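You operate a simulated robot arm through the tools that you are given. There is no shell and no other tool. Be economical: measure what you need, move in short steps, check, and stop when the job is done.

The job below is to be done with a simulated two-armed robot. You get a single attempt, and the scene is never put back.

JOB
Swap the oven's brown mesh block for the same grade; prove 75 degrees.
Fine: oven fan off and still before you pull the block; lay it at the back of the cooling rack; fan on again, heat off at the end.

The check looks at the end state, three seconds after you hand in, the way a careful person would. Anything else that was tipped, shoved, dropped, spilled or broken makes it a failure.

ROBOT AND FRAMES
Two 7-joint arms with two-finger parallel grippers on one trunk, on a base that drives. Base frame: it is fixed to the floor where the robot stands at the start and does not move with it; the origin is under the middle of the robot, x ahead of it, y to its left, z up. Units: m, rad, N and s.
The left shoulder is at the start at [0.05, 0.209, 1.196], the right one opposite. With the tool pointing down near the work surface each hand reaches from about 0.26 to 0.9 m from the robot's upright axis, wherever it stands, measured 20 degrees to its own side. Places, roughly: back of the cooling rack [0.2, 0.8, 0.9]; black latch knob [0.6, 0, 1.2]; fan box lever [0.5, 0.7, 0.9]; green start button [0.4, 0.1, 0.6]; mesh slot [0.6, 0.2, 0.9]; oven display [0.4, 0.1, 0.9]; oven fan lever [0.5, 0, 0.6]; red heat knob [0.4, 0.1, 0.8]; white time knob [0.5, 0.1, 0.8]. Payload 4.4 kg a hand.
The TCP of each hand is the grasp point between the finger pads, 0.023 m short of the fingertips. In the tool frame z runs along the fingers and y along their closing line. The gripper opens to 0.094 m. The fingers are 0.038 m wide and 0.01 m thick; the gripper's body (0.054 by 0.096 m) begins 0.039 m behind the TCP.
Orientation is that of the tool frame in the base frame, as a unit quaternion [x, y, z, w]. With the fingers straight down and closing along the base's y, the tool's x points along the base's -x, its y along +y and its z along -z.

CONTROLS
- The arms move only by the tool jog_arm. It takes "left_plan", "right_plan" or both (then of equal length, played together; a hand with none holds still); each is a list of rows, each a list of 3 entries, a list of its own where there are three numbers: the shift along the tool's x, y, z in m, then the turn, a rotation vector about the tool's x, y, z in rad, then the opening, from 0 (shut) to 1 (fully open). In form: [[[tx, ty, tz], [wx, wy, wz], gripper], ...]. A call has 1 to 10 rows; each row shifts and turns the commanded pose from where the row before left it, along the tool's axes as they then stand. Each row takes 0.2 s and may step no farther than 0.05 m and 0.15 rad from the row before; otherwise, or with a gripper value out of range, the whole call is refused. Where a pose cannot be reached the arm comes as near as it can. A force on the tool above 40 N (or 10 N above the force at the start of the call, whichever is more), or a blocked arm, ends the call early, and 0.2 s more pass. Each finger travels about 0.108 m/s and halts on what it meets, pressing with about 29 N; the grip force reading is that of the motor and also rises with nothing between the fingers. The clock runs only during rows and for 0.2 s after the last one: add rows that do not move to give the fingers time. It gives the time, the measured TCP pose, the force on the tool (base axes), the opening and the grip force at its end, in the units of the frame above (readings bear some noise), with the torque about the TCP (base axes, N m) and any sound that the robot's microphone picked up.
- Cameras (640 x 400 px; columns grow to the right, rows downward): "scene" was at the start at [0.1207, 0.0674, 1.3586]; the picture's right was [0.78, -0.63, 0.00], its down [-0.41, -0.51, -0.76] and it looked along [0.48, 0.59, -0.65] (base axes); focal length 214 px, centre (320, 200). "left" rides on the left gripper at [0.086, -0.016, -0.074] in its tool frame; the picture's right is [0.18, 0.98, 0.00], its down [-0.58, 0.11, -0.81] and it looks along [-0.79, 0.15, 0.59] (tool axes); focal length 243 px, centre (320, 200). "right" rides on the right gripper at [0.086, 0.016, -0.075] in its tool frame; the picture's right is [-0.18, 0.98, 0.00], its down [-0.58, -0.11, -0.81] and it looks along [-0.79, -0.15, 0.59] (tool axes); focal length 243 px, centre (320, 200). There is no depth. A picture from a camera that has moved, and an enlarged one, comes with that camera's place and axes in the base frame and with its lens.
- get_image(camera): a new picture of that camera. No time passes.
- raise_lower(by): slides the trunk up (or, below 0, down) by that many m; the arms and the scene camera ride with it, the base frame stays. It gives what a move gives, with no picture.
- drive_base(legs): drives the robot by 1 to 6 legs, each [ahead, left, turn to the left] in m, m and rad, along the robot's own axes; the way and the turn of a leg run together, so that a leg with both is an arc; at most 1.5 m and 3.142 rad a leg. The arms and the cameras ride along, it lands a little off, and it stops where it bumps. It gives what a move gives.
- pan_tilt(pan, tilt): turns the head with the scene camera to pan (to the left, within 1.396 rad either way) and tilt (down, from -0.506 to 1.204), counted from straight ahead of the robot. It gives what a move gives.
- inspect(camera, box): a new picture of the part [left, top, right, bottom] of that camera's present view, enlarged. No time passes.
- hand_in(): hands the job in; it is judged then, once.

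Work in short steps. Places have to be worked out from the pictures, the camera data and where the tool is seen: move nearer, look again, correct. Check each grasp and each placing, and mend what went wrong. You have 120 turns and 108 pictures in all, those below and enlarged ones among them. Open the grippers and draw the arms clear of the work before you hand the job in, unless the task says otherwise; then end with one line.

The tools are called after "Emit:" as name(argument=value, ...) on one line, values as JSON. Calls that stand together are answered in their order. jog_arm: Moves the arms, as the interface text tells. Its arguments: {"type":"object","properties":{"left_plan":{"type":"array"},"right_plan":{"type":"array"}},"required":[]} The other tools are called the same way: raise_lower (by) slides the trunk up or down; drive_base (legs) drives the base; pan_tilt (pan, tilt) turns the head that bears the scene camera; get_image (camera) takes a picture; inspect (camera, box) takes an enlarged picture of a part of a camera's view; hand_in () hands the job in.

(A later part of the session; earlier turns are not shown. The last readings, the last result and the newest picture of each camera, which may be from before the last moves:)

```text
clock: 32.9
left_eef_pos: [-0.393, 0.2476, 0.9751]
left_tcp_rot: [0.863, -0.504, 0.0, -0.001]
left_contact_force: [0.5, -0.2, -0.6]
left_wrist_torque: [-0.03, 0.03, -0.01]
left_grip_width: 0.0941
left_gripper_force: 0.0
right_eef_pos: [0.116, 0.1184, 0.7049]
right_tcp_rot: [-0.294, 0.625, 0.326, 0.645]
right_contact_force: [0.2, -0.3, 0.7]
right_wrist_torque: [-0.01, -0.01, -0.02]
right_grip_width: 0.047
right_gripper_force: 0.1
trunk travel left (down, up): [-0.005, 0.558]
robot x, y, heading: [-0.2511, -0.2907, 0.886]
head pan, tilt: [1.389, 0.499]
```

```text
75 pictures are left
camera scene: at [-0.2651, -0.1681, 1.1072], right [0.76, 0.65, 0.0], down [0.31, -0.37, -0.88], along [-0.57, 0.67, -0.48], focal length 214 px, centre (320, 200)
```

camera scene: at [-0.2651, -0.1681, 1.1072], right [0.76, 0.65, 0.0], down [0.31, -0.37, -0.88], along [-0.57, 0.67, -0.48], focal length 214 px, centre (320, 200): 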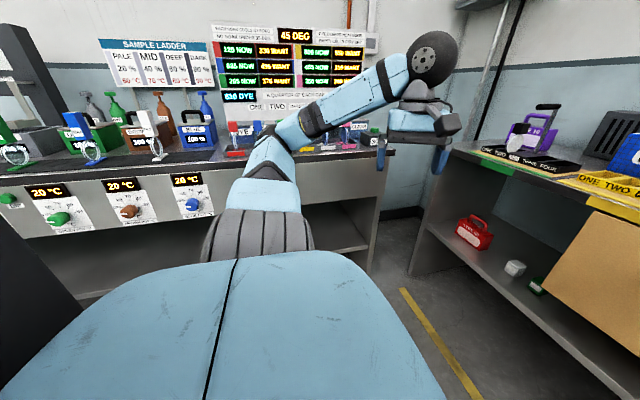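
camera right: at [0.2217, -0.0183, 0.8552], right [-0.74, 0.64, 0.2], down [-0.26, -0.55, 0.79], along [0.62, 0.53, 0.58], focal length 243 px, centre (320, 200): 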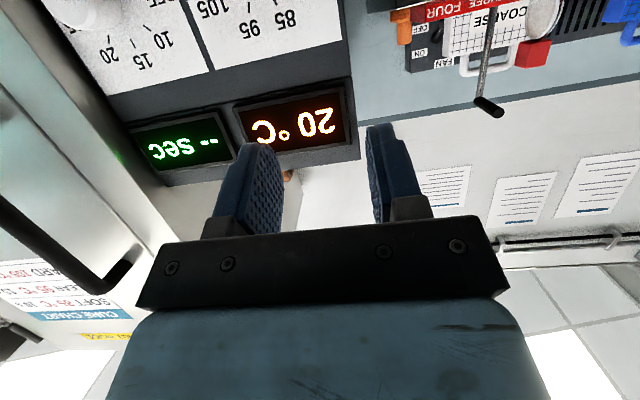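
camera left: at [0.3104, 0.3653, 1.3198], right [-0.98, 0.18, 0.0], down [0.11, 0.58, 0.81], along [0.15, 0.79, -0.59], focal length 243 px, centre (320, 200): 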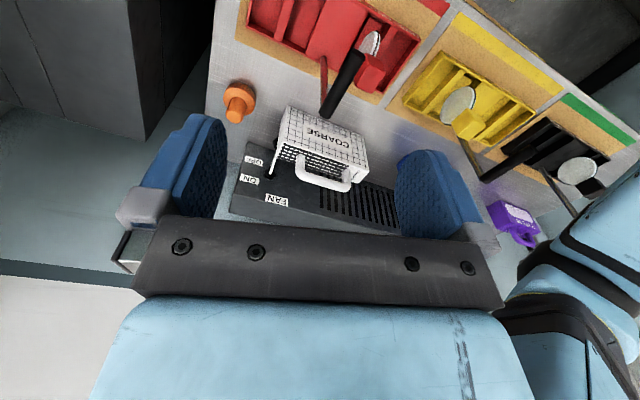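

Both edges show dark shapes in matching places, most likely the robot's own column, and the space around looks free. I'll back up 0.2 m in two short legs and watch for a bump.

Emit:
drive_base(legs=[[-0.1, 0, 0], [-0.1, 0, 0]])

Emit:
pan_tilt(pan=-0.1, tilt=0.5)

Emit:
jog_arm(right_plan=[[[0, -0.04, 0], [0, 0, 0], 0.5], [[0, -0.04, 0.02], [0, 0, 0], 0.5], [[0, -0.04, 0.02], [0, 0, 0], 0.5], [[0, -0.04, 0.02], [0, 0, 0], 0.5], [[0, -0.04, 0.02], [0, 0, 0], 0.5], [[0, -0.04, 0.02], [0, 0, 0], 0.5], [[0, 0, 0], [0, 0, 0], 0.5]])

Emit:
get_image(camera="scene")

```text
clock: 34.8
left_eef_pos: [-0.5204, 0.0923, 0.9755]
left_tcp_rot: [0.864, -0.504, 0.0, -0.001]
left_contact_force: [0.1, 0.1, -0.2]
left_wrist_torque: [0.01, 0.01, -0.01]
left_grip_width: 0.0941
left_gripper_force: 0.0
right_eef_pos: [-0.0108, -0.0354, 0.7054]
right_tcp_rot: [-0.295, 0.625, 0.327, 0.644]
right_contact_force: [-1.2, -0.4, -0.1]
right_wrist_torque: [0.02, 0.0, 0.03]
right_grip_width: 0.0472
right_gripper_force: 0.0
trunk travel left (down, up): [-0.005, 0.558]
robot x, y, heading: [-0.3747, -0.4455, 0.886]
head pan, tilt: [1.389, 0.499]
```

```text
clock: 36.4
left_eef_pos: [-0.521, 0.0923, 0.9736]
left_tcp_rot: [0.864, -0.504, -0.001, -0.001]
left_contact_force: [0.3, -0.9, 0.1]
left_wrist_torque: [-0.03, 0.01, -0.02]
left_grip_width: 0.094
left_gripper_force: 0.2
right_eef_pos: [-0.0113, -0.0345, 0.705]
right_tcp_rot: [-0.296, 0.625, 0.327, 0.644]
right_contact_force: [0.6, 0.6, 0.2]
right_wrist_torque: [0.0, -0.01, -0.01]
right_grip_width: 0.0468
right_gripper_force: 0.0
trunk travel left (down, up): [-0.005, 0.558]
robot x, y, heading: [-0.374, -0.4468, 0.888]
head pan, tilt: [-0.099, 0.499]
```

```text
clock: 38.0
left_eef_pos: [-0.5206, 0.0924, 0.974]
left_tcp_rot: [0.864, -0.504, 0.0, -0.001]
left_contact_force: [-0.3, 0.7, -0.2]
left_wrist_torque: [-0.03, 0.0, -0.04]
left_grip_width: 0.0939
left_gripper_force: 0.0
right_eef_pos: [0.0529, -0.0372, 0.8009]
right_tcp_rot: [-0.292, 0.629, 0.322, 0.644]
right_contact_force: [-0.1, 0.7, -0.2]
right_wrist_torque: [-0.02, 0.02, -0.03]
right_grip_width: 0.0467
right_gripper_force: 0.0
right hand out of reach, approached as far as the arm can: row 1, 2, 3, 4, 5, 6
trunk travel left (down, up): [-0.005, 0.558]
robot x, y, heading: [-0.3723, -0.4489, 0.889]
head pan, tilt: [-0.099, 0.499]
```

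```text
74 pictures are left
camera scene: at [-0.2683, -0.327, 1.1072], right [0.71, -0.71, 0.0], down [-0.34, -0.34, -0.88], along [0.62, 0.62, -0.48], focal length 214 px, centre (320, 200)
```

scene: 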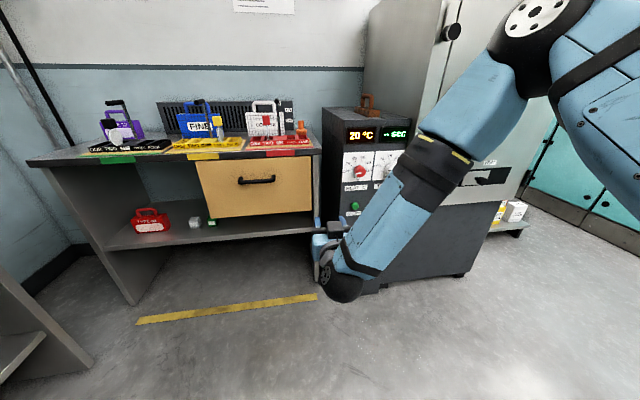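

It's still stuck near the limit. I'll relax the pitch, carry the hand right and forward, then pitch again from the stretched pose.

Emit:
jog_arm(right_plan=[[[0, 0, 0], [0, 0.15, 0], 0.5], [[0, 0, 0], [0, 0.15, 0], 0.5], [[0, 0, 0], [0, 0.15, 0], 0.5], [[0, 0, 0], [0, 0.15, 0], 0.5], [[0, 0, 0], [0, 0.1, 0], 0.5], [[0, -0.02, 0.02], [0, 0, 0], 0.5], [[-0.02, -0.02, 0.02], [0, 0, 0], 0.5], [[-0.02, -0.02, 0.02], [0, 0, 0], 0.5], [[-0.02, -0.02, 0.02], [0, 0, 0], 0.5], [[0, 0, 0], [0, 0, 0], 0.5]])

```text
clock: 40.2
left_eef_pos: [-0.5198, 0.0924, 0.9751]
left_tcp_rot: [0.864, -0.504, 0.0, -0.002]
left_contact_force: [0.2, -1.1, -0.4]
left_wrist_torque: [0.02, 0.0, 0.02]
left_grip_width: 0.0942
left_gripper_force: 0.0
right_eef_pos: [0.1752, -0.0102, 0.7996]
right_tcp_rot: [-0.39, 0.808, 0.206, 0.391]
right_contact_force: [-0.7, -0.3, 0.4]
right_wrist_torque: [0.03, 0.01, -0.01]
right_grip_width: 0.0471
right_gripper_force: 0.0
trunk travel left (down, up): [-0.005, 0.558]
robot x, y, heading: [-0.3716, -0.4461, 0.886]
head pan, tilt: [-0.099, 0.499]
```

This pose is reachable at about 52° pitch. Next I'll go right 0.16 m and a bit forward, then raise the pitch in small steps.

Emit:
jog_arm(right_plan=[[[0, -0.04, 0], [0, 0, 0], 0.5], [[0, -0.04, 0], [0, 0, 0], 0.5], [[-0.01, -0.04, 0.015], [0, 0, 0], 0.5], [[-0.01, -0.04, 0.015], [0, 0, 0], 0.5], [[0, 0, 0], [0, -0.1, 0], 0.5], [[0, 0, 0], [0, -0.1, 0], 0.5], [[0, 0, 0], [0, -0.1, 0], 0.5], [[0, 0, 0], [0, -0.1, 0], 0.5], [[0, 0, 0], [0, -0.1, 0], 0.5], [[0, 0, 0], [0, 0, 0], 0.5]])

```text
clock: 42.4
left_eef_pos: [-0.5197, 0.0928, 0.9741]
left_tcp_rot: [0.864, -0.504, -0.001, -0.001]
left_contact_force: [-0.2, 1.0, 0.3]
left_wrist_torque: [-0.02, 0.02, -0.02]
left_grip_width: 0.0939
left_gripper_force: 0.1
right_eef_pos: [0.3255, -0.0789, 0.7928]
right_tcp_rot: [-0.355, 0.74, 0.263, 0.507]
right_contact_force: [0.4, 0.5, 0.4]
right_wrist_torque: [0.0, 0.01, 0.0]
right_grip_width: 0.0469
right_gripper_force: 0.1
right hand out of reach, approached as far as the arm can: row 8, 9
trunk travel left (down, up): [-0.005, 0.558]
robot x, y, heading: [-0.3734, -0.4478, 0.886]
head pan, tilt: [-0.099, 0.499]
```

The hand now points within 20° of horizontal, at the lever's lateral position and above it. I'll check both cameras.

Emit:
get_image(camera="scene")

Emit:
get_image(camera="right")

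```text
73 pictures are left
camera scene: at [-0.2682, -0.3271, 1.1072], right [0.71, -0.71, 0.0], down [-0.34, -0.34, -0.88], along [0.62, 0.62, -0.48], focal length 214 px, centre (320, 200)
```

scene: 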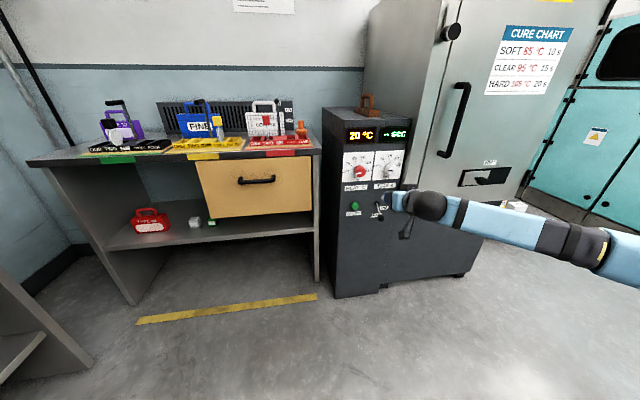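

```text
72 pictures are left
camera right: at [0.2497, -0.1476, 0.7379], right [-0.73, 0.65, 0.2], down [-0.23, -0.52, 0.82], along [0.64, 0.56, 0.53], focal length 243 px, centre (320, 200)
```

right: 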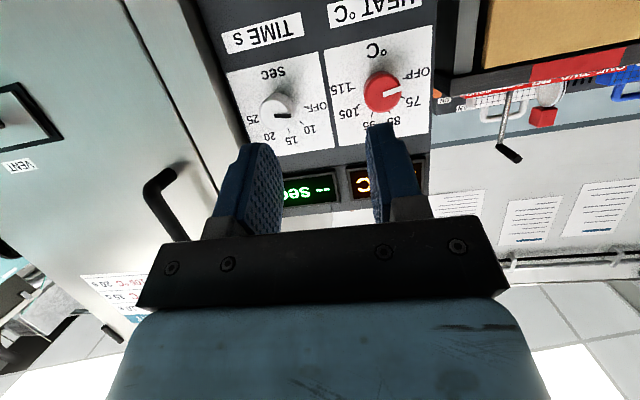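

The heat pointer is at OFF and the forearm is well clear. I'll lower straight down about 0.19 m to the lever's height.

Emit:
jog_arm(right_plan=[[[0.036, 0, 0.013], [0, 0, 0], 0.7], [[0.036, 0, 0.013], [0, 0, 0], 0.7], [[0.036, 0, 0.013], [0, 0, 0], 0.7], [[0.036, 0, 0.013], [0, 0, 0], 0.7], [[0.036, 0, 0.013], [0, 0, 0], 0.7], [[0, 0, 0], [0, 0, 0], 0.7]])

Emit:
get_image(camera="right")

Emit:
inspect(camera="scene", box=[320, 110, 480, 270])

```text
clock: 43.8
left_eef_pos: [-0.5208, 0.0927, 0.975]
left_tcp_rot: [0.864, -0.504, -0.001, -0.001]
left_contact_force: [-0.1, 0.4, -0.1]
left_wrist_torque: [-0.01, 0.01, 0.01]
left_grip_width: 0.0941
left_gripper_force: 0.0
right_eef_pos: [0.3239, -0.078, 0.7923]
right_tcp_rot: [-0.354, 0.741, 0.261, 0.507]
right_contact_force: [-0.4, -0.4, 0.2]
right_wrist_torque: [0.03, 0.0, 0.04]
right_grip_width: 0.0657
right_gripper_force: 0.0
right hand out of reach, approached as far as the arm can: row 1, 2, 3, 4, 5
trunk travel left (down, up): [-0.005, 0.558]
robot x, y, heading: [-0.3727, -0.4476, 0.887]
head pan, tilt: [-0.099, 0.499]
```

```text
71 pictures are left
camera right: at [0.2497, -0.1475, 0.738], right [-0.73, 0.65, 0.2], down [-0.23, -0.52, 0.82], along [0.64, 0.56, 0.53], focal length 243 px, centre (320, 200)
```

right: 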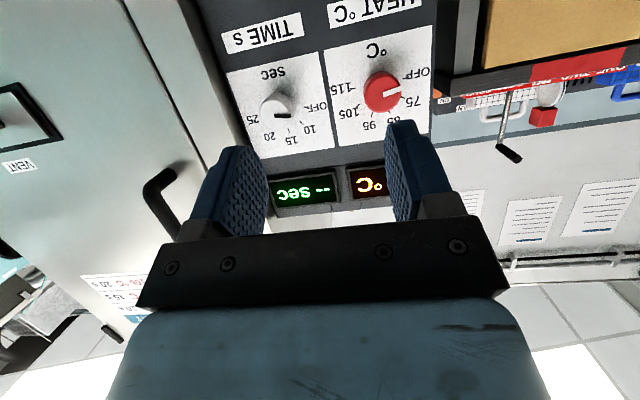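

```text
2.50 times, centred on (400, 190) of scene
camera zoom: at [-0.2682, -0.3271, 1.1072], right [0.71, -0.71, 0.0], down [-0.34, -0.34, -0.88], along [0.62, 0.62, -0.48], focal length 536 px, centre (120, 225)
```

zoom: 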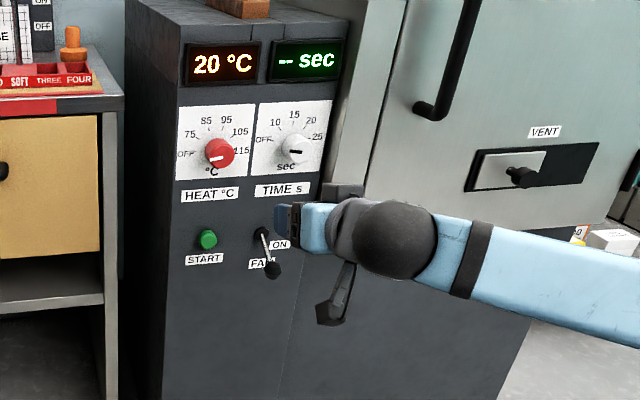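

Nothing moved because the commanded pitch was past the limit. A third view gives the lever tip at (0.46, 0.035, 0.605), which agrees with before. I'll relax the pitch by 0.3 rad and then descend.

Emit:
jog_arm(right_plan=[[[0, 0, 0], [0, 0.15, 0], 0.7], [[0, 0, 0], [0, 0.15, 0], 0.7], [[0.034, 0, 0.016], [0, 0, 0], 0.7], [[0.034, 0, 0.016], [0, 0, 0], 0.7], [[0.034, 0, 0.016], [0, 0, 0], 0.7], [[0.034, 0, 0.016], [0, 0, 0], 0.7], [[0.034, 0, 0.016], [0, 0, 0], 0.7], [[0, 0, 0], [0, 0, 0], 0.7]])

Emit:
get_image(camera="right")

```text
clock: 45.6
left_eef_pos: [-0.52, 0.093, 0.9761]
left_tcp_rot: [0.864, -0.504, -0.001, -0.001]
left_contact_force: [0.0, 0.8, -0.6]
left_wrist_torque: [0.0, 0.04, 0.01]
left_grip_width: 0.0938
left_gripper_force: 0.1
right_eef_pos: [0.2943, -0.1072, 0.6071]
right_tcp_rot: [-0.39, 0.808, 0.206, 0.391]
right_contact_force: [0.2, 0.8, 0.5]
right_wrist_torque: [0.01, 0.01, -0.02]
right_grip_width: 0.066
right_gripper_force: 0.0
trunk travel left (down, up): [-0.005, 0.558]
robot x, y, heading: [-0.3789, -0.4465, 0.883]
head pan, tilt: [-0.099, 0.499]
```

```text
69 pictures are left
camera right: at [0.2141, -0.1864, 0.5844], right [-0.71, 0.69, 0.17], down [-0.07, -0.31, 0.95], along [0.71, 0.66, 0.26], focal length 243 px, centre (320, 200)
```

right: 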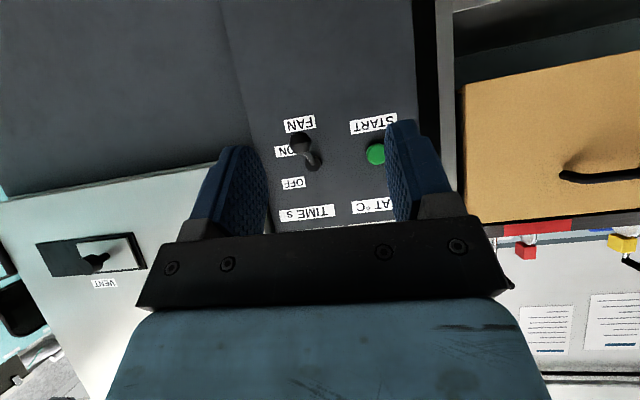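

The lever is visible between the fingers at about (0.462, 0.032, 0.60), so it's 0.21 m ahead and 0.04 m right of the grasp point. I'll move 0.16 m forward and re-check.

Emit:
jog_arm(right_plan=[[[-0.0245, -0.009, 0.0316], [0, 0, 0], 0.8], [[-0.0245, -0.009, 0.0316], [0, 0, 0], 0.8], [[-0.0245, -0.009, 0.0316], [0, 0, 0], 0.8], [[-0.0245, -0.009, 0.0316], [0, 0, 0], 0.8], [[0, 0, 0], [0, 0, 0], 0.8]])

Emit:
get_image(camera="right")

Emit:
inspect(camera="scene", box=[320, 110, 480, 270])

```text
clock: 46.8
left_eef_pos: [-0.5193, 0.0933, 0.9746]
left_tcp_rot: [0.864, -0.504, 0.0, -0.001]
left_contact_force: [0.1, 0.4, -0.7]
left_wrist_torque: [0.02, -0.01, -0.02]
left_grip_width: 0.0939
left_gripper_force: 0.0
right_eef_pos: [0.4206, -0.002, 0.6094]
right_tcp_rot: [-0.391, 0.807, 0.207, 0.391]
right_contact_force: [-0.3, 0.5, -0.4]
right_wrist_torque: [-0.02, 0.0, 0.01]
right_grip_width: 0.0753
right_gripper_force: 0.1
trunk travel left (down, up): [-0.005, 0.558]
robot x, y, heading: [-0.3732, -0.4423, 0.892]
head pan, tilt: [-0.099, 0.499]
```

```text
68 pictures are left
camera right: at [0.3405, -0.0808, 0.5871], right [-0.71, 0.69, 0.17], down [-0.07, -0.31, 0.95], along [0.71, 0.66, 0.26], focal length 243 px, centre (320, 200)
```

right: 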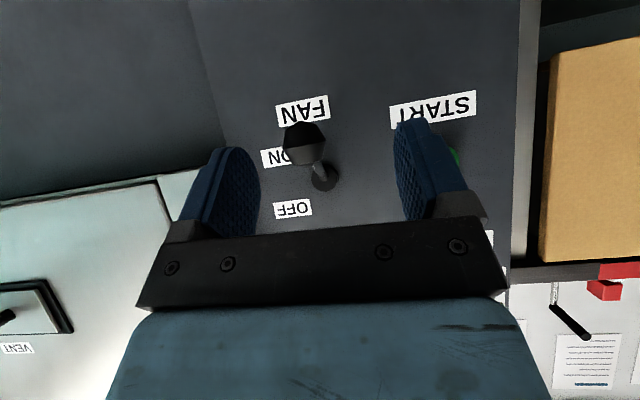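

```text
2.50 times, centred on (400, 190) of scene
camera zoom: at [-0.2681, -0.3272, 1.1073], right [0.71, -0.71, 0.0], down [-0.34, -0.34, -0.88], along [0.62, 0.62, -0.48], focal length 536 px, centre (120, 225)
```

zoom: 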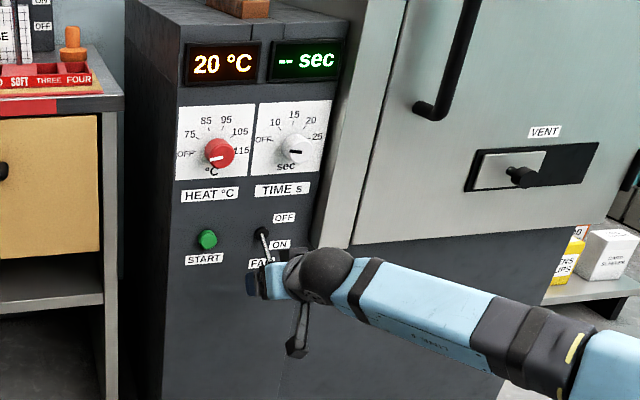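

The knob is about 5 cm ahead, 1 cm right and 1 cm below the grasp point. I'll move onto it and close.

Emit:
jog_arm(right_plan=[[[-0.0115, -0.006, 0.025], [0, 0, 0], 0.8], [[-0.0115, -0.006, 0.025], [0, 0, 0], 0.8], [[0, 0, 0], [0, 0, 0], 0.4], [[0, 0, 0], [0, 0, 0], 0.1], [[0, 0, 0], [0, 0, 0], 0.1], [[0, 0, 0], [0, 0, 0], 0.1]])

Emit:
get_image(camera="right")

```text
clock: 48.2
left_eef_pos: [-0.5191, 0.0916, 0.975]
left_tcp_rot: [0.864, -0.504, -0.001, 0.0]
left_contact_force: [0.1, -0.9, 1.5]
left_wrist_torque: [-0.03, -0.01, -0.03]
left_grip_width: 0.0939
left_gripper_force: 0.1
right_eef_pos: [0.4668, 0.0328, 0.5982]
right_tcp_rot: [-0.39, 0.808, 0.206, 0.391]
right_contact_force: [22.0, -2.2, 2.6]
right_wrist_torque: [-0.17, -0.04, -0.09]
right_grip_width: 0.0308
right_gripper_force: 44.5
trunk travel left (down, up): [-0.005, 0.558]
robot x, y, heading: [-0.3767, -0.4475, 0.886]
head pan, tilt: [-0.099, 0.499]
```

```text
66 pictures are left
camera right: at [0.3853, -0.0471, 0.5764], right [-0.7, 0.69, 0.17], down [-0.07, -0.31, 0.95], along [0.71, 0.66, 0.26], focal length 243 px, centre (320, 200)
```

right: 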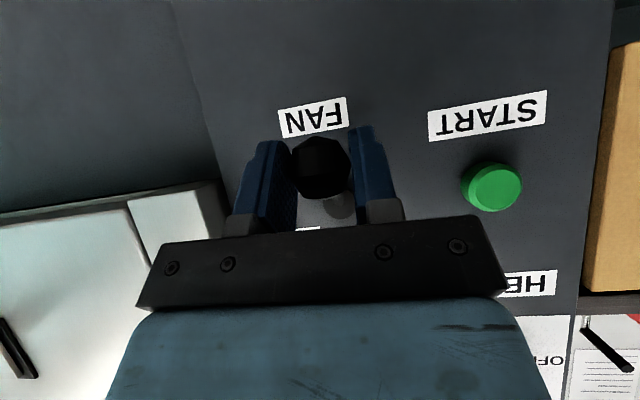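

The knob is gripped with 31 mm between the fingers, and the side load asks for a slight shift right. I'll lift it along its arc towards OFF.

Emit:
jog_arm(right_plan=[[[0, -0.004, 0], [0, 0, 0], 0.1], [[-0.009, 0, -0.0145], [0, 0, 0], 0.1], [[-0.009, 0, -0.0145], [0, 0, 0], 0.1], [[-0.009, 0, -0.0145], [0, 0, 0], 0.1], [[-0.0163, 0, -0.005], [0, 0, 0], 0.1], [[-0.0163, 0, -0.005], [0, 0, 0], 0.1], [[-0.0163, 0, -0.005], [0, 0, 0], 0.1], [[0, 0, 0], [0, 0, 0], 0.1]])

Emit:
get_image(camera="right")

Emit:
inspect(camera="scene", box=[320, 110, 480, 270])

```text
clock: 50.0
left_eef_pos: [-0.5198, 0.0933, 0.9745]
left_tcp_rot: [0.865, -0.503, -0.001, 0.0]
left_contact_force: [0.4, -0.1, -0.4]
left_wrist_torque: [-0.02, -0.02, 0.04]
left_grip_width: 0.094
left_gripper_force: 0.0
right_eef_pos: [0.4667, 0.0314, 0.6869]
right_tcp_rot: [-0.392, 0.809, 0.206, 0.387]
right_contact_force: [-25.4, -15.1, -24.4]
right_wrist_torque: [-0.94, 0.86, 0.13]
right_grip_width: 0.0305
right_gripper_force: 44.7
trunk travel left (down, up): [-0.005, 0.558]
robot x, y, heading: [-0.3754, -0.4468, 0.886]
head pan, tilt: [-0.099, 0.499]
```

```text
65 pictures are left
camera right: at [0.3861, -0.0483, 0.665], right [-0.71, 0.68, 0.17], down [-0.06, -0.3, 0.95], along [0.7, 0.66, 0.26], focal length 243 px, centre (320, 200)
```

right: 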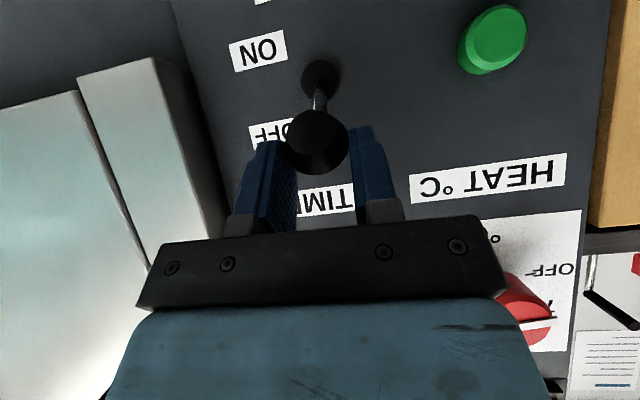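

```text
2.50 times, centred on (400, 190) of scene
camera zoom: at [-0.2669, -0.3262, 1.1067], right [0.71, -0.71, 0.0], down [-0.34, -0.34, -0.88], along [0.62, 0.62, -0.48], focal length 536 px, centre (120, 225)
```

zoom: 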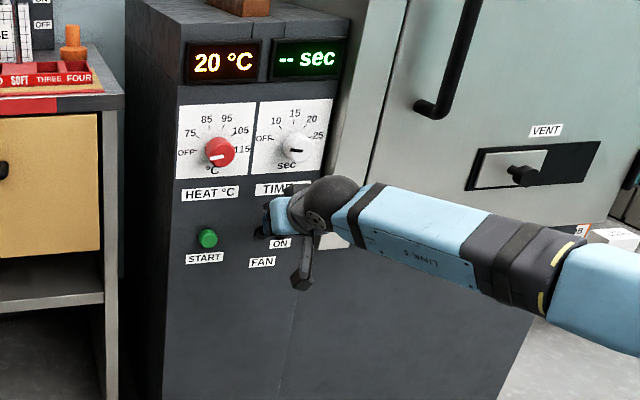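

The lever is up against its OFF stop. I'll release it and back straight away.

Emit:
jog_arm(right_plan=[[[0, 0, 0], [0, 0, 0], 0.5], [[0, 0, 0], [0, 0, 0], 0.8], [[0, 0, 0], [0, 0, 0], 0.8], [[0.0245, 0, -0.0316], [0, 0, 0], 0.8], [[0.0245, 0, -0.0316], [0, 0, 0], 0.8], [[0.0245, 0, -0.0316], [0, 0, 0], 0.8], [[0.0245, 0, -0.0316], [0, 0, 0], 0.8], [[0, 0, 0], [0, 0, 0], 0.8]])

Emit:
inspect(camera="scene", box=[320, 110, 480, 270])

```text
clock: 51.8
left_eef_pos: [-0.5205, 0.0921, 0.9747]
left_tcp_rot: [0.864, -0.503, -0.001, -0.001]
left_contact_force: [0.4, 0.0, 0.0]
left_wrist_torque: [-0.02, 0.0, 0.05]
left_grip_width: 0.094
left_gripper_force: 0.1
right_eef_pos: [0.3714, -0.0965, 0.6906]
right_tcp_rot: [-0.389, 0.808, 0.205, 0.391]
right_contact_force: [-0.5, 0.0, 0.2]
right_wrist_torque: [-0.03, -0.01, -0.01]
right_grip_width: 0.0752
right_gripper_force: 0.1
trunk travel left (down, up): [-0.005, 0.558]
robot x, y, heading: [-0.3752, -0.4441, 0.886]
head pan, tilt: [-0.099, 0.499]
```

```text
2.50 times, centred on (400, 190) of scene
camera zoom: at [-0.2682, -0.3271, 1.1073], right [0.71, -0.71, 0.0], down [-0.34, -0.34, -0.88], along [0.62, 0.62, -0.48], focal length 536 px, centre (120, 225)
```

zoom: 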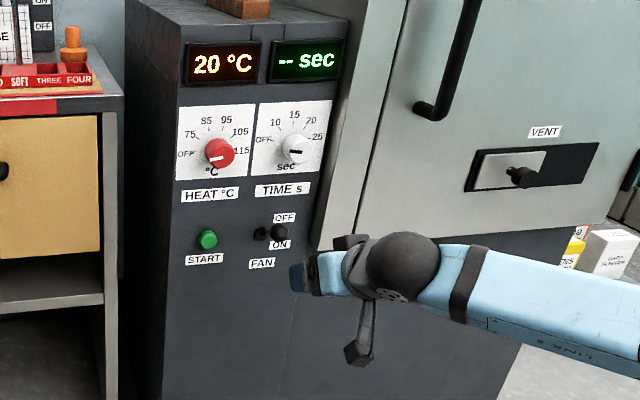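

The fan lever is at OFF and the hand is clear. Next I'll raise the trunk again and turn the right hand back to pointing down for the block.

Emit:
raise_lower(by=0.27)

Emit:
jog_arm(right_plan=[[[0, 0, -0.02], [0, 0.15, 0], 1], [[0, 0, -0.03], [0, 0.15, 0], 1], [[0, 0, -0.04], [0, 0.15, 0], 1], [[0, 0, -0.04], [0, 0.15, 0], 1], [[0, 0, -0.04], [0, 0.15, 0], 1], [[0, 0, -0.04], [0, 0.15, 0], 1], [[0, 0, -0.04], [0, 0, 0], 1], [[0, 0, -0.04], [0, 0, 0], 1], [[0, 0, 0], [0, 0, 0], 1]])

Emit:
get_image(camera="scene")

```text
clock: 54.6
left_eef_pos: [-0.5191, 0.0924, 1.245]
left_tcp_rot: [0.864, -0.503, 0.0, -0.001]
left_contact_force: [0.0, 0.0, -0.1]
left_wrist_torque: [-0.03, 0.01, 0.01]
left_grip_width: 0.0939
left_gripper_force: 0.1
right_eef_pos: [0.3713, -0.0966, 0.9597]
right_tcp_rot: [-0.389, 0.808, 0.205, 0.391]
right_contact_force: [0.0, -0.4, -0.4]
right_wrist_torque: [-0.01, 0.0, 0.02]
right_grip_width: 0.075
right_gripper_force: 0.0
trunk travel left (down, up): [-0.275, 0.288]
robot x, y, heading: [-0.3741, -0.4431, 0.889]
head pan, tilt: [-0.099, 0.499]
```

```text
clock: 56.6
left_eef_pos: [-0.5195, 0.0925, 1.244]
left_tcp_rot: [0.864, -0.504, -0.001, -0.001]
left_contact_force: [-0.4, 0.6, -0.6]
left_wrist_torque: [0.02, 0.0, 0.02]
left_grip_width: 0.0941
left_gripper_force: 0.1
right_eef_pos: [0.3179, -0.1798, 1.2195]
right_tcp_rot: [-0.441, 0.897, 0.015, 0.0]
right_contact_force: [-0.1, -0.3, 0.7]
right_wrist_torque: [-0.02, 0.02, -0.04]
right_grip_width: 0.0939
right_gripper_force: 0.1
trunk travel left (down, up): [-0.275, 0.288]
robot x, y, heading: [-0.3753, -0.4468, 0.887]
head pan, tilt: [-0.099, 0.499]
```

```text
62 pictures are left
camera scene: at [-0.2676, -0.3273, 1.3772], right [0.71, -0.71, 0.0], down [-0.34, -0.34, -0.88], along [0.62, 0.62, -0.48], focal length 214 px, centre (320, 200)
```

scene: 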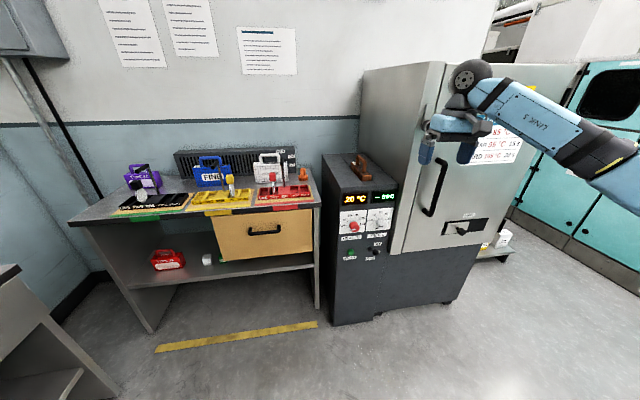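

The right hand points down again. I'll shift it left of the cabinet wall, then drive forward to bring the slot into reach.

Emit:
jog_arm(right_plan=[[[0.0, 0.04, 0], [0, 0, 0], 1], [[0, 0.04, 0], [0, 0, 0], 1], [[0, 0.04, 0], [0, 0, 0], 1], [[0.03, 0.0, 0], [0, 0, 0], 1], [[0.03, 0.0, 0], [0, 0, 0], 1], [[0, 0, 0], [0, 0, 0], 1]])

Emit:
drive_base(legs=[[0.33, 0, 0]])

Emit:
pan_tilt(pan=-0.1, tilt=0.7)

Emit:
get_image(camera="scene")

Emit:
get_image(camera="right")

```text
clock: 58.0
left_eef_pos: [-0.5206, 0.0923, 1.2455]
left_tcp_rot: [0.863, -0.505, -0.001, -0.001]
left_contact_force: [-0.1, 0.2, -0.3]
left_wrist_torque: [-0.02, 0.03, -0.03]
left_grip_width: 0.094
left_gripper_force: 0.0
right_eef_pos: [0.1865, -0.1533, 1.2203]
right_tcp_rot: [-0.441, 0.897, 0.016, 0.001]
right_contact_force: [-0.5, 0.3, -0.3]
right_wrist_torque: [0.0, 0.03, 0.0]
right_grip_width: 0.094
right_gripper_force: 0.1
trunk travel left (down, up): [-0.275, 0.288]
robot x, y, heading: [-0.3761, -0.4459, 0.886]
head pan, tilt: [-0.099, 0.499]
```

```text
clock: 60.2
left_eef_pos: [-0.3085, 0.3468, 1.2436]
left_tcp_rot: [0.863, -0.506, -0.001, -0.001]
left_contact_force: [1.2, 0.4, 0.2]
left_wrist_torque: [0.0, 0.01, -0.04]
left_grip_width: 0.0943
left_gripper_force: 0.0
right_eef_pos: [0.3966, 0.0985, 1.2217]
right_tcp_rot: [-0.439, 0.898, 0.015, 0.001]
right_contact_force: [0.4, 0.1, 0.1]
right_wrist_torque: [0.0, -0.06, 0.02]
right_grip_width: 0.0941
right_gripper_force: 0.0
trunk travel left (down, up): [-0.275, 0.288]
robot x, y, heading: [-0.1659, -0.1928, 0.879]
head pan, tilt: [-0.099, 0.499]
```

```text
clock: 60.9
left_eef_pos: [-0.3074, 0.347, 1.2436]
left_tcp_rot: [0.863, -0.506, -0.001, -0.002]
left_contact_force: [-0.2, 0.0, -1.4]
left_wrist_torque: [-0.01, -0.03, 0.04]
left_grip_width: 0.094
left_gripper_force: 0.0
right_eef_pos: [0.3966, 0.0962, 1.2219]
right_tcp_rot: [-0.437, 0.899, 0.016, 0.001]
right_contact_force: [-0.3, 0.2, -0.6]
right_wrist_torque: [0.01, -0.01, -0.03]
right_grip_width: 0.0938
right_gripper_force: 0.0
trunk travel left (down, up): [-0.275, 0.288]
robot x, y, heading: [-0.1727, -0.1885, 0.887]
head pan, tilt: [-0.099, 0.7]
```

```text
61 pictures are left
camera scene: at [-0.0632, -0.0778, 1.3596], right [0.7, -0.71, 0.0], down [-0.46, -0.45, -0.77], along [0.54, 0.54, -0.64], focal length 214 px, centre (320, 200)
```

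scene: 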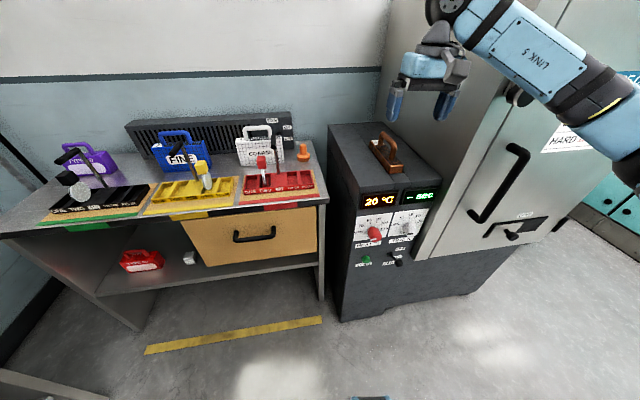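

```text
60 pictures are left
camera right: at [0.332, 0.0362, 1.2957], right [-0.66, 0.75, 0.03], down [0.45, 0.37, 0.81], along [0.6, 0.55, -0.58], focal length 243 px, centre (320, 200)
```

right: 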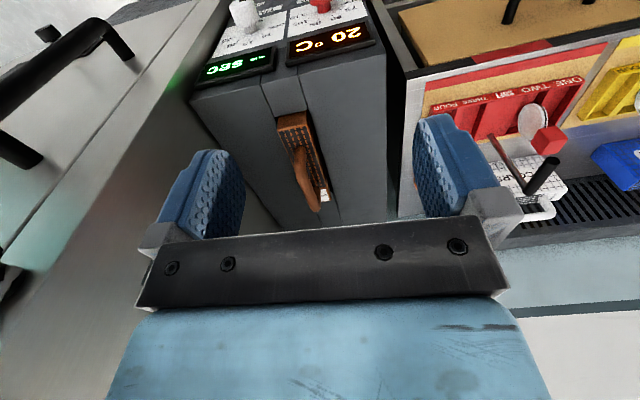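

I'll enlarge the handle in both views to triangulate it.

Emit:
inspect(camera="scene", box=[350, 110, 450, 210])

Emit:
inspect(camera="right", box=[180, 60, 400, 240])

```text
4.00 times, centred on (400, 160) of scene
camera zoom: at [-0.0632, -0.0778, 1.3596], right [0.7, -0.71, 0.0], down [-0.46, -0.45, -0.77], along [0.54, 0.54, -0.64], focal length 858 px, centre (0, 360)
```

zoom: 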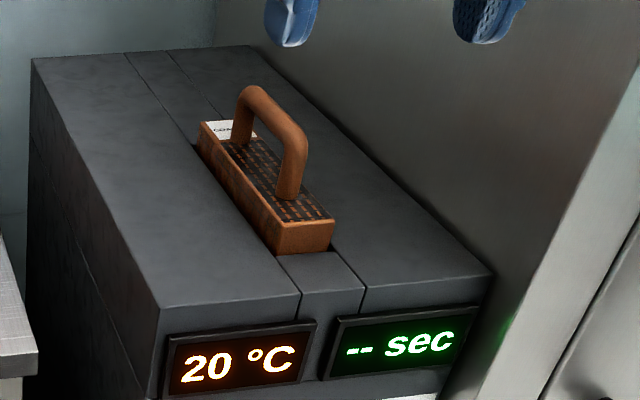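

```text
2.22 times, centred on (290, 150) of right
camera zoom: at [0.332, 0.0362, 1.2957], right [-0.66, 0.75, 0.03], down [0.45, 0.37, 0.81], along [0.6, 0.55, -0.58], focal length 539 px, centre (387, 311)
```

zoom: 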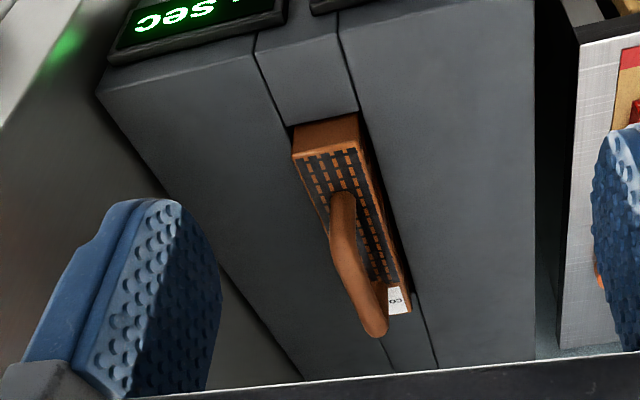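

The handle bar comes out from about (0.504, 0.17) to (0.577, 0.26) at z 1.07, centred near (0.54, 0.215). I'll bring the right hand above it and check.

Emit:
jog_arm(right_plan=[[[-0.045, -0.009, 0], [0, 0, 0], 1], [[-0.045, -0.009, 0], [0, 0, 0], 1], [[-0.045, -0.009, 0], [0, 0, 0], 1], [[-0.045, -0.009, 0.01], [0, 0, 0], 1], [[0, 0, 0.02], [0, 0, 0], 1], [[0, 0, 0], [0, 0, 0], 1]])

Emit:
get_image(camera="right")

Emit:
inspect(camera="scene", box=[340, 60, 480, 200])

```text
clock: 62.3
left_eef_pos: [-0.308, 0.3476, 1.244]
left_tcp_rot: [0.863, -0.506, 0.001, 0.0]
left_contact_force: [-0.8, 0.0, 0.9]
left_wrist_torque: [-0.01, 0.0, 0.01]
left_grip_width: 0.0938
left_gripper_force: 0.1
right_eef_pos: [0.5364, 0.2189, 1.1931]
right_tcp_rot: [-0.438, 0.899, 0.017, 0.001]
right_contact_force: [0.0, 0.3, 0.6]
right_wrist_torque: [-0.02, -0.04, 0.0]
right_grip_width: 0.0941
right_gripper_force: 0.1
trunk travel left (down, up): [-0.275, 0.288]
robot x, y, heading: [-0.166, -0.1914, 0.889]
head pan, tilt: [-0.099, 0.7]
```

```text
57 pictures are left
camera right: at [0.4709, 0.1577, 1.2679], right [-0.66, 0.75, 0.03], down [0.45, 0.37, 0.81], along [0.6, 0.55, -0.58], focal length 243 px, centre (320, 200)
```

right: 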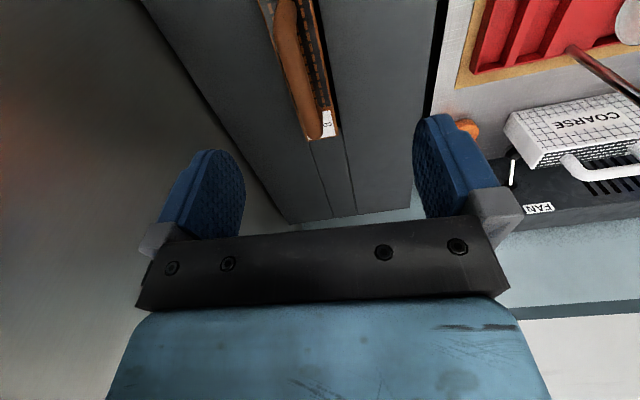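

```text
2.86 times, centred on (410, 130) of scene
camera zoom: at [-0.0635, -0.0773, 1.3595], right [0.7, -0.71, 0.0], down [-0.46, -0.45, -0.76], along [0.54, 0.54, -0.64], focal length 613 px, centre (63, 400)
```

zoom: 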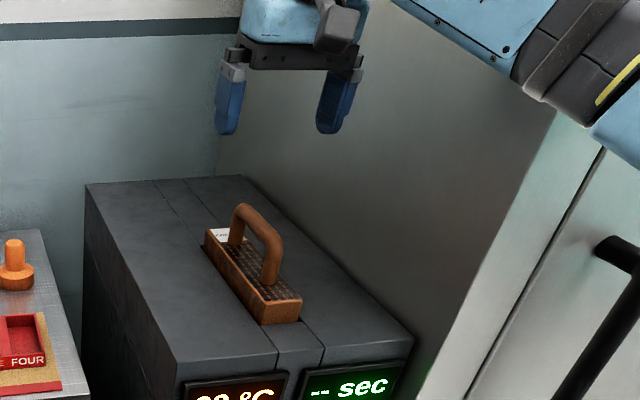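

The scene view puts the handle right under the hand, while the wrist view puts it slightly right. I'll nudge 6 mm right, descend 6 cm and look again.

Emit:
jog_arm(right_plan=[[[0, -0.006, 0.02], [0, 0, 0], 1], [[0, 0, 0.03], [0, 0, 0], 1], [[0, 0, 0.015], [0, 0, 0], 1], [[0, 0, 0], [0, 0, 0], 1]])

Emit:
get_image(camera="right")

Emit:
inspect(camera="scene", box=[350, 90, 450, 190])

```text
clock: 63.3
left_eef_pos: [-0.3094, 0.3471, 1.2456]
left_tcp_rot: [0.862, -0.506, -0.001, -0.001]
left_contact_force: [-0.7, 0.3, -0.2]
left_wrist_torque: [0.03, 0.0, -0.02]
left_grip_width: 0.0941
left_gripper_force: 0.1
right_eef_pos: [0.5393, 0.2158, 1.1297]
right_tcp_rot: [-0.437, 0.899, 0.016, 0.001]
right_contact_force: [0.4, -0.9, 0.2]
right_wrist_torque: [-0.03, -0.01, 0.01]
right_grip_width: 0.094
right_gripper_force: 0.1
trunk travel left (down, up): [-0.275, 0.288]
robot x, y, heading: [-0.1707, -0.1929, 0.883]
head pan, tilt: [-0.099, 0.7]
```

```text
55 pictures are left
camera right: at [0.4744, 0.1554, 1.2032], right [-0.66, 0.75, 0.03], down [0.45, 0.37, 0.81], along [0.6, 0.55, -0.58], focal length 243 px, centre (320, 200)
```

right: 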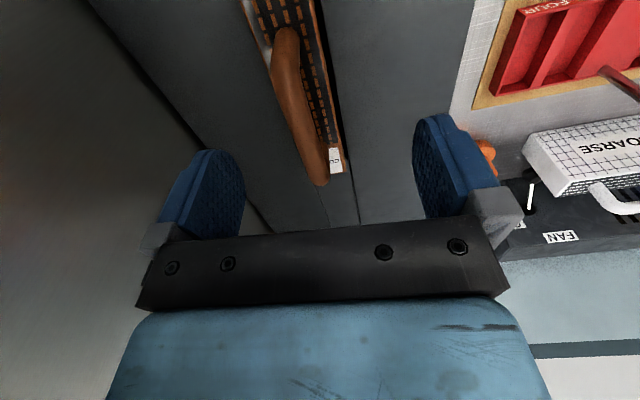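

```text
4.00 times, centred on (400, 140) of scene
camera zoom: at [-0.0633, -0.0777, 1.3595], right [0.7, -0.71, 0.0], down [-0.46, -0.45, -0.76], along [0.54, 0.54, -0.64], focal length 858 px, centre (0, 440)
```

zoom: 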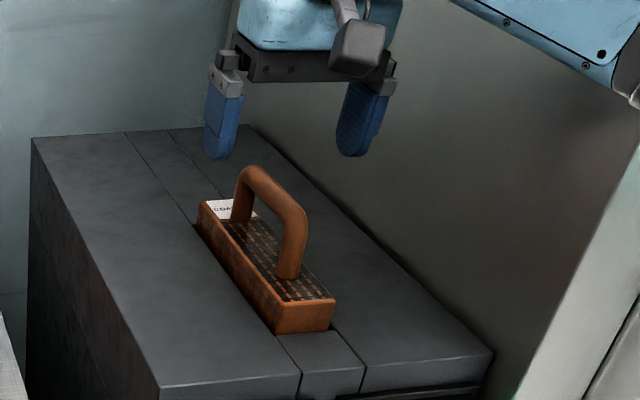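

The hand is centred over the bar to within about 1 cm. I'll descend onto it and close.

Emit:
jog_arm(right_plan=[[[0, -0.006, 0.025], [0, 0, 0], 1], [[0, 0, 0.025], [0, 0, 0], 1], [[0, 0, 0.013], [0, 0, 0], 1], [[0, 0, 0], [0, 0, 0], 0.6], [[0, 0, 0], [0, 0, 0], 0.3], [[0, 0, 0], [0, 0, 0], 0.1], [[0, 0, 0], [0, 0, 0], 0.1]])

Emit:
get_image(camera="right")

Emit:
inspect(camera="scene", box=[350, 90, 450, 190])

```text
clock: 64.9
left_eef_pos: [-0.3068, 0.3454, 1.2455]
left_tcp_rot: [0.863, -0.505, -0.002, -0.001]
left_contact_force: [0.4, 0.0, -0.6]
left_wrist_torque: [-0.01, -0.03, 0.0]
left_grip_width: 0.094
left_gripper_force: 0.1
right_eef_pos: [0.5447, 0.2139, 1.0638]
right_tcp_rot: [-0.438, 0.899, 0.016, 0.001]
right_contact_force: [9.3, -5.5, 2.1]
right_wrist_torque: [-0.19, 0.02, 1.16]
right_grip_width: 0.0183
right_gripper_force: 28.8
trunk travel left (down, up): [-0.275, 0.288]
robot x, y, heading: [-0.1648, -0.1918, 0.88]
head pan, tilt: [-0.099, 0.7]
```

```text
53 pictures are left
camera right: at [0.4807, 0.1522, 1.138], right [-0.66, 0.75, 0.03], down [0.45, 0.37, 0.81], along [0.6, 0.55, -0.58], focal length 243 px, centre (320, 200)
```

right: 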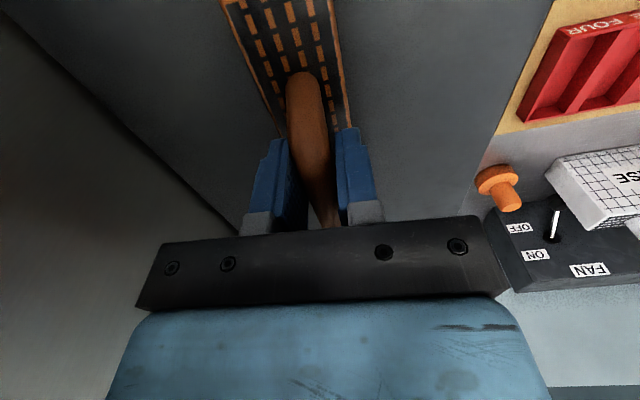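

```text
4.00 times, centred on (400, 140) of scene
camera zoom: at [-0.062, -0.0789, 1.3596], right [0.7, -0.71, 0.0], down [-0.46, -0.45, -0.76], along [0.54, 0.54, -0.64], focal length 858 px, centre (0, 440)
```

zoom: 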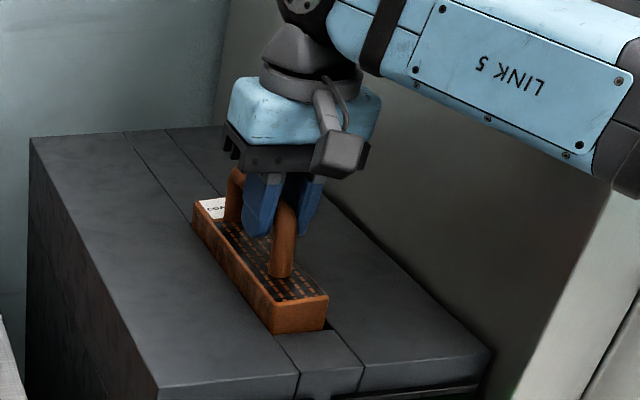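

The handle is gripped with 18 mm between the fingers. A torque of 1.2 Nm about z shows a small yaw mismatch, so I'll ease it before lifting.

Emit:
jog_arm(right_plan=[[[0, -0.003, 0], [0, 0, -0.03], 0.1], [[0, 0, 0], [0, 0, 0], 0.1]])

```text
clock: 65.5
left_eef_pos: [-0.3088, 0.3472, 1.2439]
left_tcp_rot: [0.863, -0.505, 0.001, -0.001]
left_contact_force: [0.3, 0.3, -0.5]
left_wrist_torque: [0.01, -0.01, -0.01]
left_grip_width: 0.0941
left_gripper_force: 0.0
right_eef_pos: [0.5445, 0.2131, 1.0633]
right_tcp_rot: [-0.452, 0.892, 0.015, 0.0]
right_contact_force: [0.7, -3.1, -0.3]
right_wrist_torque: [0.06, -0.03, 0.5]
right_grip_width: 0.0176
right_gripper_force: 29.7
trunk travel left (down, up): [-0.275, 0.288]
robot x, y, heading: [-0.1692, -0.1915, 0.885]
head pan, tilt: [-0.099, 0.7]
```

The torque halved with that turn. I'll finish the alignment and lift in slow steps, watching the force.

Emit:
jog_arm(right_plan=[[[0, 0, 0], [0, 0, -0.02], 0.05], [[0, 0.0005, -0.015], [0, 0, 0], 0.05], [[0, 0.0006, -0.02], [0, 0, 0], 0.05], [[0, 0.0006, -0.02], [0, 0, 0], 0.05], [[0, 0, 0], [0, 0, 0], 0.05]])

Emit:
inspect(camera="scene", box=[350, 90, 450, 190])

```text
clock: 66.7
left_eef_pos: [-0.3122, 0.3497, 1.2435]
left_tcp_rot: [0.862, -0.506, 0.002, -0.002]
left_contact_force: [0.3, -0.1, 0.8]
left_wrist_torque: [-0.02, 0.03, 0.0]
left_grip_width: 0.0938
left_gripper_force: 0.1
right_eef_pos: [0.54, 0.2141, 1.122]
right_tcp_rot: [-0.461, 0.887, 0.015, 0.003]
right_contact_force: [0.1, -0.2, -1.9]
right_wrist_torque: [-0.01, 0.03, 0.04]
right_grip_width: 0.0174
right_gripper_force: 28.8
trunk travel left (down, up): [-0.275, 0.288]
robot x, y, heading: [-0.1701, -0.1893, 0.877]
head pan, tilt: [-0.099, 0.7]
```

```text
4.00 times, centred on (400, 140) of scene
camera zoom: at [-0.0667, -0.0762, 1.3598], right [0.7, -0.71, 0.0], down [-0.45, -0.45, -0.77], along [0.54, 0.54, -0.64], focal length 858 px, centre (0, 440)
```

zoom: 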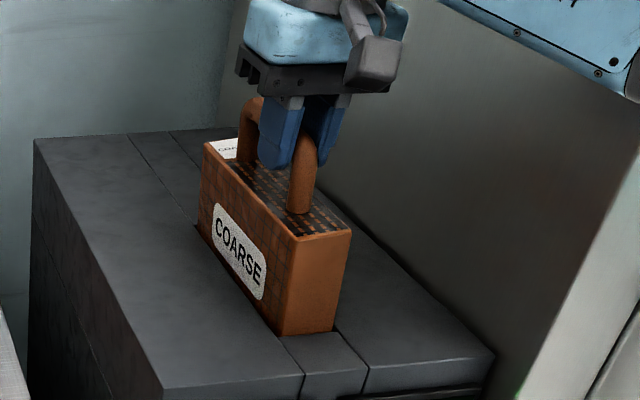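

The block is coming out cleanly and weighs about 2 N. I'll lift it another 11 cm to clear the slot.

Emit:
jog_arm(right_plan=[[[0, 0.0008, -0.03], [0, 0, 0], 0.05], [[0, 0.0008, -0.03], [0, 0, 0], 0.05], [[0, 0.0008, -0.03], [0, 0, 0], 0.05], [[0, 0, -0.03], [0, 0, 0], 0.05], [[0, 0, 0], [0, 0, 0], 0.05]])

Emit:
get_image(camera="scene")

```text
clock: 67.9
left_eef_pos: [-0.3075, 0.348, 1.2448]
left_tcp_rot: [0.862, -0.507, -0.001, 0.0]
left_contact_force: [0.3, -0.6, -0.6]
left_wrist_torque: [0.02, 0.01, 0.0]
left_grip_width: 0.0941
left_gripper_force: 0.1
right_eef_pos: [0.5442, 0.2092, 1.2383]
right_tcp_rot: [-0.46, 0.888, 0.016, 0.001]
right_contact_force: [0.0, 0.6, -1.8]
right_wrist_torque: [-0.04, 0.07, -0.05]
right_grip_width: 0.0173
right_gripper_force: 28.8
trunk travel left (down, up): [-0.275, 0.288]
robot x, y, heading: [-0.1654, -0.1934, 0.878]
head pan, tilt: [-0.099, 0.7]
```

```text
50 pictures are left
camera scene: at [-0.0626, -0.0774, 1.3594], right [0.7, -0.71, 0.0], down [-0.46, -0.45, -0.76], along [0.54, 0.54, -0.64], focal length 214 px, centre (320, 200)
```

scene: 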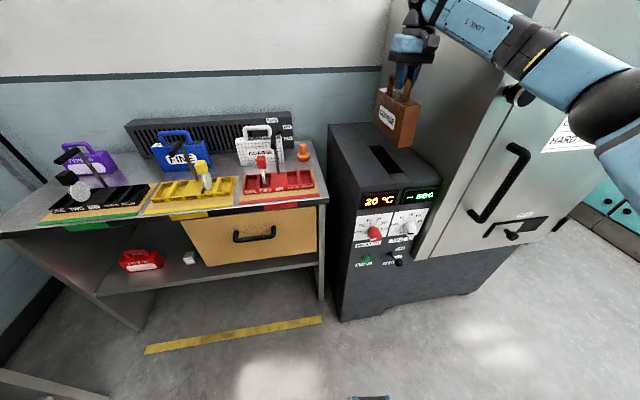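

The brown block is out. I'll pull it back towards the robot and start yawing it +90° so that its big label will face front on the rack, like the others.

Emit:
jog_arm(right_plan=[[[0.04, 0.02, -0.01], [0, 0, 0], 0.05], [[0.04, 0.02, -0.01], [0, 0, 0], 0.05], [[0.04, 0.02, 0], [0, 0, 0], 0.05], [[0.04, 0.0, 0], [0, 0, 0], 0.05], [[0.04, 0.0, 0], [0, 0, 0], 0.05], [[0, 0, 0], [0, 0, -0.15], 0.05], [[0, 0, 0], [0, 0, -0.15], 0.05], [[0, 0, 0], [0, 0, -0.15], 0.05], [[0, 0, 0], [0, 0, -0.15], 0.05], [[0, 0, 0], [0, 0, -0.15], 0.05]])

Emit:
jog_arm(right_plan=[[[0, 0, 0], [0, 0, -0.15], 0.05], [[0, 0, 0], [0, 0, -0.15], 0.05], [[0, 0, 0], [0, 0, -0.15], 0.05], [[0, 0, 0], [0, 0, -0.15], 0.05], [[0, 0, 0], [0, 0, -0.15], 0.05], [[0, 0, 0], [0, 0, -0.05], 0.05]])

Emit:
get_image(camera="scene")

```text
clock: 70.1
left_eef_pos: [-0.3073, 0.3487, 1.2448]
left_tcp_rot: [0.862, -0.506, -0.001, -0.001]
left_contact_force: [-0.1, 0.1, -0.3]
left_wrist_torque: [0.01, 0.04, -0.01]
left_grip_width: 0.0939
left_gripper_force: 0.1
right_eef_pos: [0.3783, 0.079, 1.2575]
right_tcp_rot: [0.754, -0.657, -0.015, -0.007]
right_contact_force: [0.6, -0.6, -2.3]
right_wrist_torque: [-0.06, 0.03, 0.01]
right_grip_width: 0.0174
right_gripper_force: 28.6
trunk travel left (down, up): [-0.275, 0.288]
robot x, y, heading: [-0.1687, -0.1913, 0.885]
head pan, tilt: [-0.099, 0.7]
```

```text
clock: 71.5
left_eef_pos: [-0.3081, 0.3467, 1.2449]
left_tcp_rot: [0.862, -0.507, -0.001, -0.001]
left_contact_force: [0.2, 0.7, 0.6]
left_wrist_torque: [-0.02, 0.03, -0.01]
left_grip_width: 0.094
left_gripper_force: 0.0
right_eef_pos: [0.1664, 0.021, 1.243]
right_tcp_rot: [0.95, -0.313, -0.011, -0.011]
right_contact_force: [0.1, 0.0, -2.8]
right_wrist_torque: [-0.05, -0.05, 0.0]
right_grip_width: 0.0172
right_gripper_force: 29.1
right hand out of reach, approached as far as the arm can: row 1, 2, 3, 4, 5, 6
trunk travel left (down, up): [-0.275, 0.288]
robot x, y, heading: [-0.1657, -0.1888, 0.88]
head pan, tilt: [-0.099, 0.7]
```

```text
49 pictures are left
camera scene: at [-0.0628, -0.0777, 1.3595], right [0.7, -0.71, 0.0], down [-0.46, -0.45, -0.76], along [0.54, 0.54, -0.64], focal length 214 px, centre (320, 200)
```

scene: 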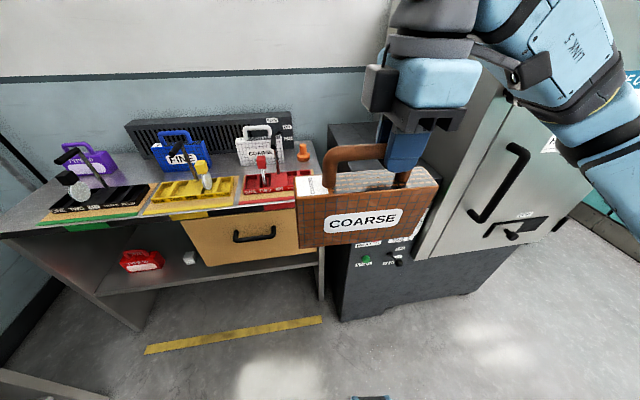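

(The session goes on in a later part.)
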